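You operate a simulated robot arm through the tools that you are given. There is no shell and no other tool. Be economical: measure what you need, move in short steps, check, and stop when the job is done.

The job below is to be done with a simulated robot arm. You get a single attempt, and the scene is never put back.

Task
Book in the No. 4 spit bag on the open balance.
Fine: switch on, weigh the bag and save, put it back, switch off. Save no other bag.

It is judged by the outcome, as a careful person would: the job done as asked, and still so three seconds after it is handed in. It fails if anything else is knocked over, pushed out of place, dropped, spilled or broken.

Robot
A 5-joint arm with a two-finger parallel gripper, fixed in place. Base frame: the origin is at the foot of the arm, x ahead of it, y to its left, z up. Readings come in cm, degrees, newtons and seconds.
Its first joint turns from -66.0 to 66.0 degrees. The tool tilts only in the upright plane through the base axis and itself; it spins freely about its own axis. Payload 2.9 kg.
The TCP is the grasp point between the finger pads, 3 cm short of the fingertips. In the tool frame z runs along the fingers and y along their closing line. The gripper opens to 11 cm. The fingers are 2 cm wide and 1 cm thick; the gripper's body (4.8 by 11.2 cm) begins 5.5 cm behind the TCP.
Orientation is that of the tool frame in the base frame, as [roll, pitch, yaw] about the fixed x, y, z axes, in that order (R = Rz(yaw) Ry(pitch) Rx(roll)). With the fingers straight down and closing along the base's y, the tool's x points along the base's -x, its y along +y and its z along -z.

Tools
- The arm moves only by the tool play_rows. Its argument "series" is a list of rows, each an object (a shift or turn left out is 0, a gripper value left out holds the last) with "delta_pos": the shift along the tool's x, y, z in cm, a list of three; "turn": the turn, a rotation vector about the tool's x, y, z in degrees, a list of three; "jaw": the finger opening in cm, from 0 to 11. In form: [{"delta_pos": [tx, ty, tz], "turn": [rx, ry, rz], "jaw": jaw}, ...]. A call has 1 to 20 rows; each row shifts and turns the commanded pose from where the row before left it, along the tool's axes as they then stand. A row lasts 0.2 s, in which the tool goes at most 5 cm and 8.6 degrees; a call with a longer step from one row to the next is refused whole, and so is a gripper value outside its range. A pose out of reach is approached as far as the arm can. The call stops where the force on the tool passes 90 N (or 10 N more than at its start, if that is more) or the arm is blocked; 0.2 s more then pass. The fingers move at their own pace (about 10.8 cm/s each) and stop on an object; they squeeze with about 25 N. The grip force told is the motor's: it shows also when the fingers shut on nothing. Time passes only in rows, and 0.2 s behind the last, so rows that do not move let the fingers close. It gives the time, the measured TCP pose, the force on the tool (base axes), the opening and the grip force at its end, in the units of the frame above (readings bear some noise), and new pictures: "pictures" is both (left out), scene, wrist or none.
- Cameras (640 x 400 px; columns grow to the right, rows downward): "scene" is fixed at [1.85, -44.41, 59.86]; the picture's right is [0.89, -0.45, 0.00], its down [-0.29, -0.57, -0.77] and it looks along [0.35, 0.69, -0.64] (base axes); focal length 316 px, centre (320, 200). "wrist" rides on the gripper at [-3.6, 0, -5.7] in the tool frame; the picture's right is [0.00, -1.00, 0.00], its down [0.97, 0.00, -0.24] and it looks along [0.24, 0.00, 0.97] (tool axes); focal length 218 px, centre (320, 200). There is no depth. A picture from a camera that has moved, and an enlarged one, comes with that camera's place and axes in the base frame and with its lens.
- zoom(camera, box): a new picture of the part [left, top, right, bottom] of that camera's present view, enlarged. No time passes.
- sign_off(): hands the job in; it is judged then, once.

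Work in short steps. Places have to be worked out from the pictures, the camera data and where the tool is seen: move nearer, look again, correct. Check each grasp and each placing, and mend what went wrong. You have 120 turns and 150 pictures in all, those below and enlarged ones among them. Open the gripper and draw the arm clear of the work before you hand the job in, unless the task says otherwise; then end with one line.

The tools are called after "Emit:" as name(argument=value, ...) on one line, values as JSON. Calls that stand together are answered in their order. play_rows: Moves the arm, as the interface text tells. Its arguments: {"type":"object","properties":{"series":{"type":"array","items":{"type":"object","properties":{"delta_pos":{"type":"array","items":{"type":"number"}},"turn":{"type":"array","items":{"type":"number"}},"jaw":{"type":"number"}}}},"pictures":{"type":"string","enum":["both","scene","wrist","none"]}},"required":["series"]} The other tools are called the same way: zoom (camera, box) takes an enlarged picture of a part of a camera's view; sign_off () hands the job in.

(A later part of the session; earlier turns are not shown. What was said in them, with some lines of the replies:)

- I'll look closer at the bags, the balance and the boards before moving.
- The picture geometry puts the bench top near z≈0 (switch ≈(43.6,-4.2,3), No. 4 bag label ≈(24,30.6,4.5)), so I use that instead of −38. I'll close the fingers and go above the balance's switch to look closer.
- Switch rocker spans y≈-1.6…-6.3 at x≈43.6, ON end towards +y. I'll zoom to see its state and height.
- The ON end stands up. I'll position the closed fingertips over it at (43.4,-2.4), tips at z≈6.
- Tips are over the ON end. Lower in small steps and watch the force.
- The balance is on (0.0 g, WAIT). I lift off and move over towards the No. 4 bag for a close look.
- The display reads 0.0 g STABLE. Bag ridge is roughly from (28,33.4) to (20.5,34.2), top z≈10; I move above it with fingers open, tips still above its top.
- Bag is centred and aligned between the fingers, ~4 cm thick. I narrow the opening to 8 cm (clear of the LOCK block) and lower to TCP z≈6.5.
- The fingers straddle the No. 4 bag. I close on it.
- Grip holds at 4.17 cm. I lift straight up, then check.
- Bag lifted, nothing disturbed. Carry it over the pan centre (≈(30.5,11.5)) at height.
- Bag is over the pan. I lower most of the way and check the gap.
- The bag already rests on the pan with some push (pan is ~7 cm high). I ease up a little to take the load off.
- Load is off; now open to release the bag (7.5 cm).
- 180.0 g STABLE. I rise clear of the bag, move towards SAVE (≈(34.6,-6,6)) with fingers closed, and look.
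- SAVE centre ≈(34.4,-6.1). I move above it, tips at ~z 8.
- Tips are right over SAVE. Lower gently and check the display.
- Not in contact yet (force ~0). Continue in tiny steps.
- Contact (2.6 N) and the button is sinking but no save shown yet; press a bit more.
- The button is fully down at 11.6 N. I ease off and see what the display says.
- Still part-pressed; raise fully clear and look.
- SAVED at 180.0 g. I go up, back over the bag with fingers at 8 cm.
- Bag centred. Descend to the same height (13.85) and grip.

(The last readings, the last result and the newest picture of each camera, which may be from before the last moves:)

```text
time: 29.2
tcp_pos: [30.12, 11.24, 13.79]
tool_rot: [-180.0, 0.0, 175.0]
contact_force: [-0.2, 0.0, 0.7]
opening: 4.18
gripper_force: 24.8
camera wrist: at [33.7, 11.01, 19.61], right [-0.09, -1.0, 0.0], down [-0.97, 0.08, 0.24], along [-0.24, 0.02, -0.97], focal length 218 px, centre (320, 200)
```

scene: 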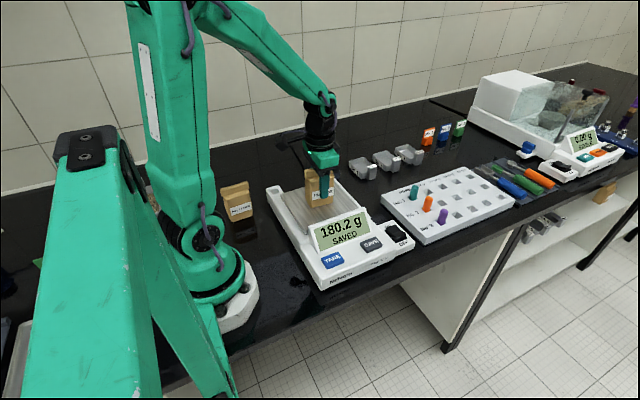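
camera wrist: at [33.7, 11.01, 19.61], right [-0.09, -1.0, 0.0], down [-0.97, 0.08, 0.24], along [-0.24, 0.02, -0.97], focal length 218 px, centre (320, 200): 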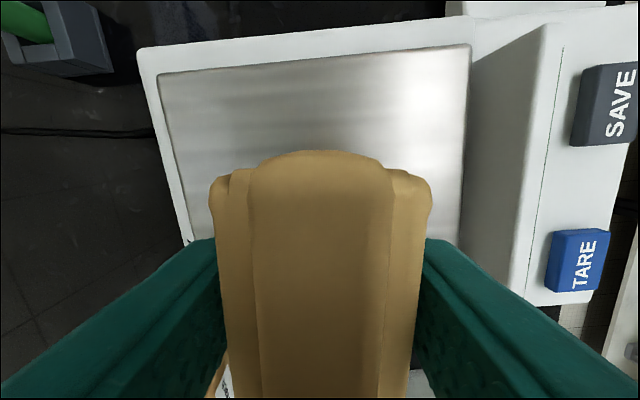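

Firm grip again (4.18 cm). Lift and carry back along the same way.

Emit:
play_rows(series=[{"delta_pos": [0, 0, -1]}, {"delta_pos": [0, 0, -2]}, {"delta_pos": [0, 0, -2.2]}, {"delta_pos": [1.28, 3.525, 0]}, {"delta_pos": [1.28, 3.525, 0]}, {"delta_pos": [1.28, 3.525, 0]}, {"delta_pos": [1.28, 3.525, 0]}, {"delta_pos": [1.28, 3.525, 0]}, {"delta_pos": [1.28, 3.525, 0]}, {}, {}])

Emit:
play_rows(series=[{}], pictures="none")

```text
time: 31.6
tcp_pos: [24.26, 33.22, 18.84]
tool_rot: [-180.0, 0.0, 175.1]
contact_force: [-1.0, -0.9, -1.3]
opening: 4.18
gripper_force: 25.1
camera wrist: at [27.78, 32.95, 24.67], right [-0.09, -1.0, 0.0], down [-0.97, 0.08, 0.24], along [-0.24, 0.02, -0.97], focal length 218 px, centre (320, 200)
```

scene: 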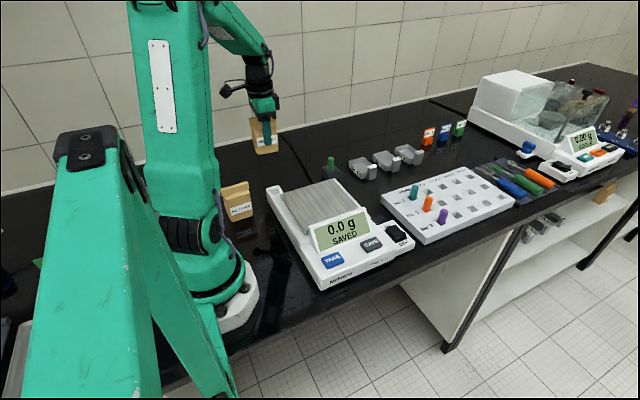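
wrist: 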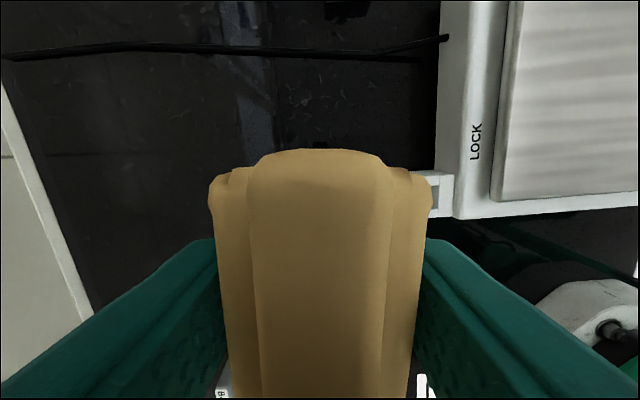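

```text
time: 32.0
tcp_pos: [24.32, 33.18, 18.81]
tool_rot: [180.0, 0.0, 174.9]
contact_force: [-0.9, 0.6, -2.2]
opening: 4.18
gripper_force: 24.8
```

Pose (24.3,33.2) is as wanted. Lower to just above the bench.

Emit:
play_rows(series=[{"delta_pos": [0, 0, 3]}, {"delta_pos": [0, 0, 3]}, {"delta_pos": [0, 0, 3]}, {"delta_pos": [0, 0, 2]}, {"delta_pos": [0, 0, 1.0]}, {}], pictures="none")

Emit:
zoom(camera="scene", box=[220, 120, 340, 220])

```text
time: 33.4
tcp_pos: [24.18, 32.99, 6.98]
tool_rot: [180.0, 0.0, 175.0]
contact_force: [-0.2, 0.0, -2.3]
opening: 4.19
gripper_force: 25.1
```

```text
4.00 times, centred on (280, 170) of scene
camera zoom: at [1.86, -44.41, 59.87], right [0.89, -0.45, 0.0], down [-0.29, -0.57, -0.77], along [0.35, 0.69, -0.64], focal length 1264 px, centre (480, 320)
```

zoom: 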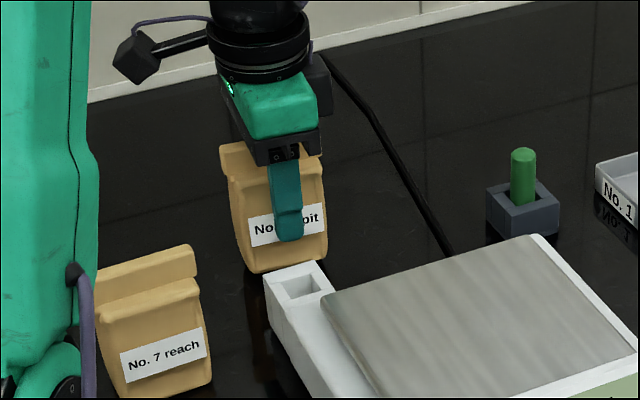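

About half a cm above the bench; creep down.

Emit:
play_rows(series=[{"delta_pos": [0, 0, 0.25]}, {"delta_pos": [0, 0, 0.2]}, {}, {}], pictures="none")

Emit:
play_rows(series=[{"delta_pos": [0, 0, 0.1]}, {}], pictures="none")

Emit:
zoom(camera="scene", box=[220, 120, 340, 220])

```text
time: 34.4
tcp_pos: [24.37, 33.07, 6.47]
tool_rot: [-180.0, 0.0, 175.0]
contact_force: [0.2, 0.3, -1.7]
opening: 4.18
gripper_force: 24.9
```

```text
time: 35.0
tcp_pos: [24.19, 33.14, 6.54]
tool_rot: [180.0, -0.2, 175.0]
contact_force: [-0.8, -0.5, -1.7]
opening: 4.17
gripper_force: 25.1
```

```text
4.00 times, centred on (280, 170) of scene
camera zoom: at [1.86, -44.41, 59.87], right [0.89, -0.45, 0.0], down [-0.29, -0.57, -0.77], along [0.35, 0.69, -0.64], focal length 1264 px, centre (480, 320)
```

zoom: 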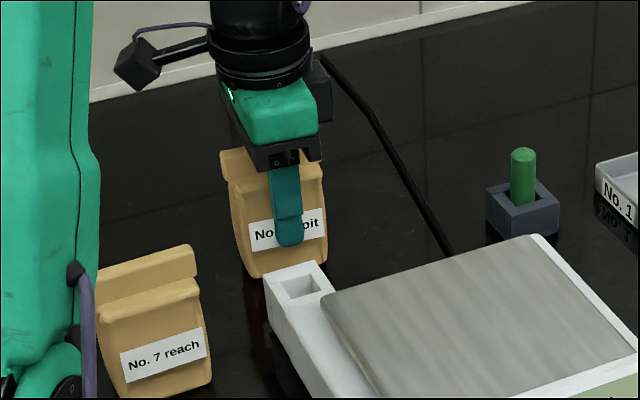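

Bottom edge almost matches the original; still carrying ~1.7 N. A touch lower.

Emit:
play_rows(series=[{"delta_pos": [0, 0, 0.1]}, {}], pictures="none")

Emit:
play_rows(series=[{"delta_pos": [0, 0, 0.08]}, {}], pictures="none")

```text
time: 35.6
tcp_pos: [24.3, 33.21, 6.39]
tool_rot: [-179.9, 0.0, 175.0]
contact_force: [-0.4, -0.4, -2.3]
opening: 4.18
gripper_force: 25.4
```

```text
time: 36.2
tcp_pos: [24.36, 33.12, 6.34]
tool_rot: [180.0, 0.0, 175.0]
contact_force: [-0.5, 0.2, -2.2]
opening: 4.18
gripper_force: 24.6
```

Still hanging; continue in 0.08 cm steps.

Emit:
play_rows(series=[{"delta_pos": [0, 0, 0.08]}, {}], pictures="none")

Emit:
play_rows(series=[{"delta_pos": [0, 0, 0.08]}, {}], pictures="none")

Emit:
zoom(camera="scene", box=[220, 120, 340, 220])

```text
time: 36.8
tcp_pos: [24.41, 33.23, 6.19]
tool_rot: [179.9, 0.0, 175.0]
contact_force: [-8.7, -2.6, 23.8]
opening: 4.19
gripper_force: 24.9
```

```text
time: 37.4
tcp_pos: [24.38, 33.13, 6.13]
tool_rot: [179.9, 0.1, 175.0]
contact_force: [-0.7, -3.8, 27.1]
opening: 4.18
gripper_force: 25.1
```

```text
4.00 times, centred on (280, 170) of scene
camera zoom: at [1.85, -44.42, 59.86], right [0.89, -0.45, 0.0], down [-0.29, -0.57, -0.77], along [0.35, 0.69, -0.64], focal length 1264 px, centre (480, 320)
```

zoom: 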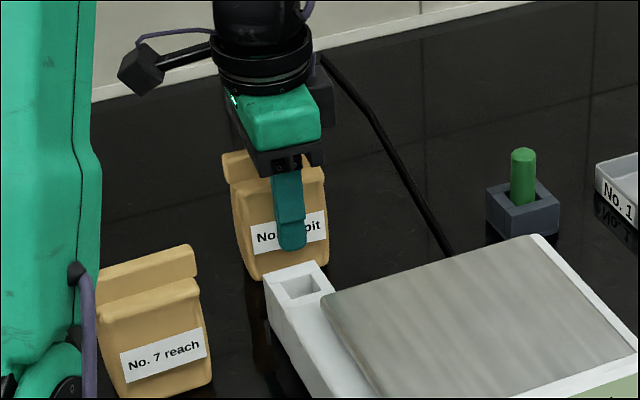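

Bag is on the bench; ease up 0.1 cm and release.

Emit:
play_rows(series=[{"delta_pos": [0, 0, -0.1]}, {}, {"jaw": 5}, {"jaw": 6}, {"jaw": 8}, {}, {}], pictures="none")

Emit:
zoom(camera="scene", box=[220, 120, 340, 220])

```text
time: 39.0
tcp_pos: [24.39, 33.19, 6.1]
tool_rot: [180.0, -0.1, 175.0]
contact_force: [0.3, 0.7, -0.9]
opening: 7.99
gripper_force: 0.0
```

```text
4.00 times, centred on (280, 170) of scene
camera zoom: at [1.85, -44.41, 59.86], right [0.89, -0.45, 0.0], down [-0.29, -0.57, -0.77], along [0.35, 0.69, -0.64], focal length 1264 px, centre (480, 320)
```

zoom: 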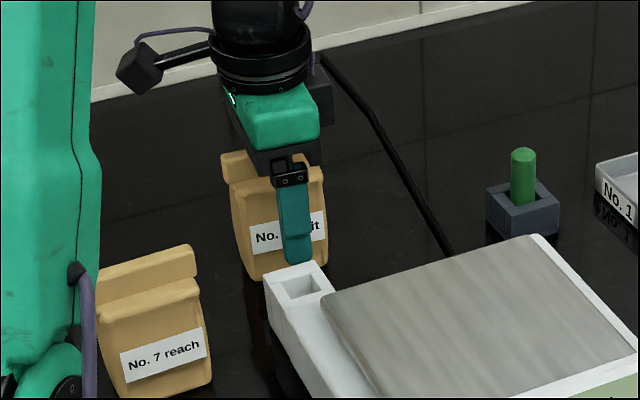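

Released, standing as originally. Rise straight up and look.

Emit:
play_rows(series=[{"delta_pos": [0, 0, -2]}, {"delta_pos": [0, 0, -3]}, {"delta_pos": [0, 0, -4]}, {"delta_pos": [0, 0, -4]}, {"delta_pos": [0, 0, -3]}, {}])

Emit:
zoom(camera="scene", box=[220, 90, 360, 220])

```text
time: 40.4
tcp_pos: [24.46, 33.38, 22.26]
tool_rot: [180.0, 0.0, 175.0]
contact_force: [-0.2, 0.1, 0.1]
opening: 8.01
gripper_force: 0.0
camera wrist: at [27.98, 33.07, 28.08], right [-0.09, -1.0, 0.0], down [-0.97, 0.08, 0.24], along [-0.24, 0.02, -0.97], focal length 218 px, centre (320, 200)
```

scene: 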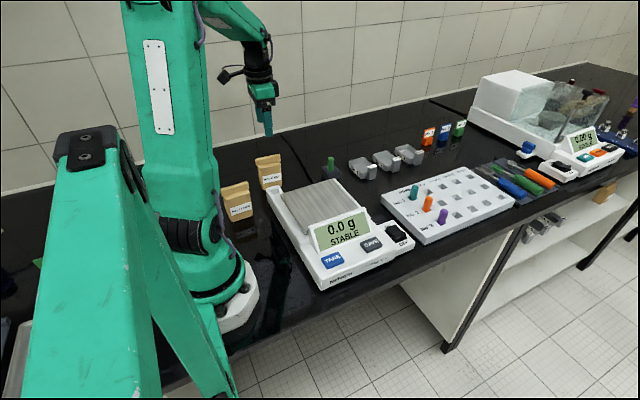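
wrist: 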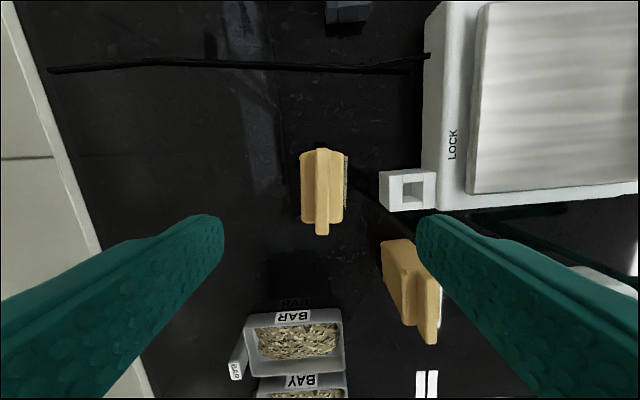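

```text
3.08 times, centred on (290, 155) of scene
camera zoom: at [1.85, -44.41, 59.86], right [0.89, -0.45, 0.0], down [-0.29, -0.57, -0.77], along [0.35, 0.69, -0.64], focal length 972 px, centre (412, 338)
```

zoom: 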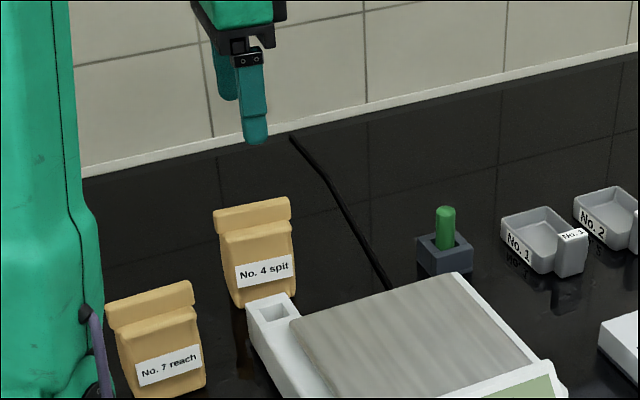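

The bag is back exactly where it stood. Now go over the OFF end of the switch (≈(43.6,-5.4)) with fingers closed.

Emit:
play_rows(series=[{"turn": [0, 0, -5], "jaw": 0}, {"delta_pos": [-1.92, -3.87, 0]}, {"delta_pos": [-1.92, -3.87, 0]}, {"delta_pos": [-1.92, -3.87, 0]}, {"delta_pos": [-1.92, -3.87, 0]}, {"delta_pos": [-1.92, -3.87, 0]}, {"delta_pos": [-1.92, -3.87, 0]}, {"delta_pos": [-1.92, -3.87, 0]}, {"delta_pos": [-1.92, -3.87, 0]}, {"delta_pos": [-1.92, -3.87, 0]}, {"delta_pos": [-1.92, -3.87, 0]}, {"delta_pos": [0, 0, 4]}, {"delta_pos": [0, 0, 4]}, {"delta_pos": [0, 0, 4]}, {}])

Emit:
zoom(camera="scene", box=[350, 180, 450, 270])

```text
time: 43.6
tcp_pos: [43.46, -5.81, 10.31]
tool_rot: [-180.0, 0.1, -179.9]
contact_force: [-0.6, 1.0, -1.3]
opening: 0.0
gripper_force: 25.2
camera wrist: at [47.1, -5.66, 16.07], right [0.0, -1.0, 0.0], down [-0.97, 0.0, 0.24], along [-0.24, 0.0, -0.97], focal length 218 px, centre (320, 200)
```

scene: 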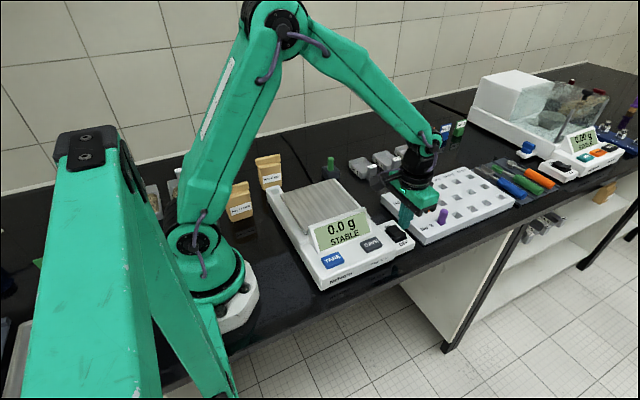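
wrist: 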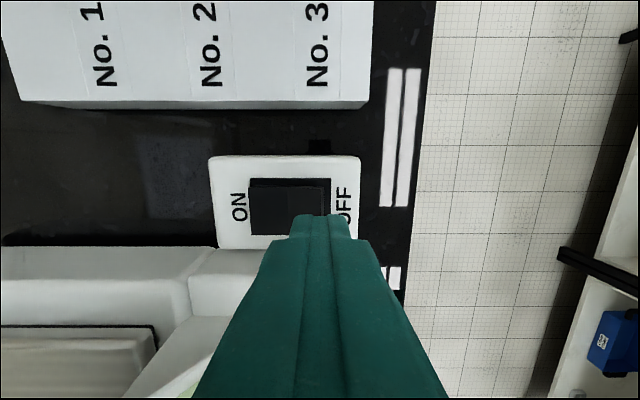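

```text
4.44 times, centred on (400, 225) of scene
camera zoom: at [1.86, -44.41, 59.86], right [0.89, -0.45, 0.0], down [-0.29, -0.57, -0.77], along [0.35, 0.69, -0.64], focal length 1404 px, centre (-36, 89)
```

zoom: 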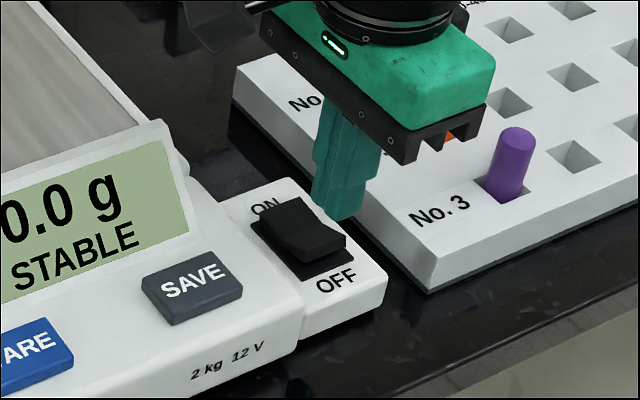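

Rocker's OFF end is at y≈-6; shift 0.4 towards +y and press in small steps.

Emit:
play_rows(series=[{"delta_pos": [-0.1, 0.4, 0.8]}, {"delta_pos": [0, 0, 0.8]}, {"delta_pos": [0, 0, 0.8]}, {"delta_pos": [0, 0, 0.6]}, {}], pictures="none")

Emit:
zoom(camera="scene", box=[310, 180, 450, 280])

```text
time: 44.8
tcp_pos: [43.56, -5.1, 7.17]
tool_rot: [180.0, 0.0, 180.0]
contact_force: [0.3, 0.0, -0.1]
opening: 0.01
gripper_force: 25.0
```

```text
4.00 times, centred on (380, 230) of scene
camera zoom: at [1.86, -44.41, 59.86], right [0.89, -0.45, 0.0], down [-0.29, -0.57, -0.77], along [0.35, 0.69, -0.64], focal length 1264 px, centre (80, 80)
```

zoom: 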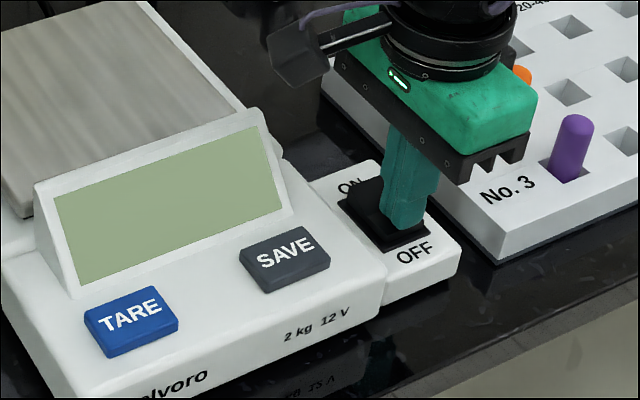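

The display is blank: switched off. Lift clear, open the gripper and back away to a free place above.

Emit:
play_rows(series=[{"delta_pos": [0, 0, -4]}, {"delta_pos": [0, 0, -4.5]}, {"delta_pos": [0, 0, -4.5]}, {"delta_pos": [0, 2, -4.5]}, {"delta_pos": [0, 4, -2], "jaw": 11}, {"delta_pos": [0, 4, -2], "jaw": 11}, {"jaw": 11}, {}])

Emit:
zoom(camera="scene", box=[220, 130, 460, 290])

```text
time: 46.6
tcp_pos: [43.35, 4.8, 28.61]
tool_rot: [-180.0, 0.0, 179.9]
contact_force: [0.1, 0.4, -0.5]
opening: 11.01
gripper_force: 0.1
camera wrist: at [46.92, 4.89, 34.5], right [0.0, -1.0, 0.0], down [-0.97, 0.0, 0.24], along [-0.24, 0.0, -0.97], focal length 218 px, centre (320, 200)
```

scene: 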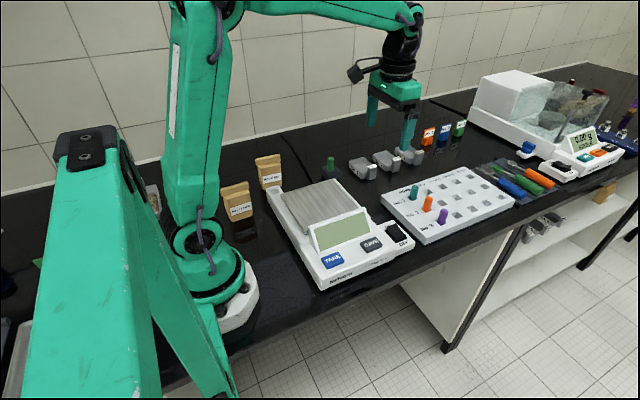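
wrist: 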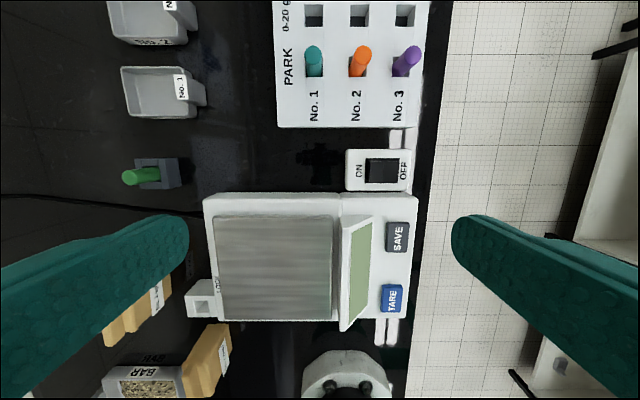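

```text
2.50 times, centred on (340, 210) of scene
camera zoom: at [1.86, -44.41, 59.86], right [0.89, -0.45, 0.0], down [-0.29, -0.57, -0.77], along [0.35, 0.69, -0.64], focal length 790 px, centre (270, 175)
```

zoom: 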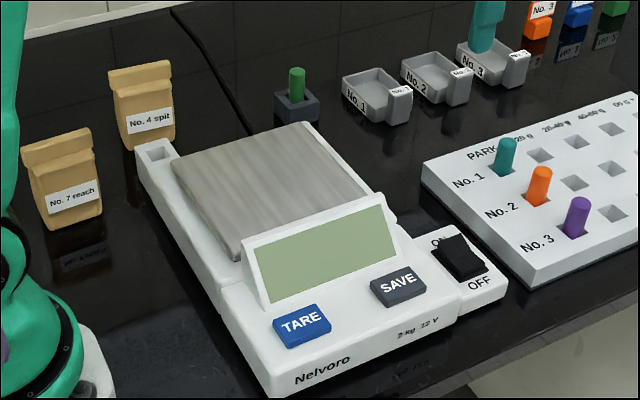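

The saved weight is 180.0 g, bag No. 4 is back in its place, the balance is off and the arm is clear, so I hand it in.

Emit:
sign_off()

```text
The job is handed in.
```

The No. 4 spit bag was weighed on the open balance at 180.0 g and saved, the bag is back in its place, the balance is off, and no other bag was saved.
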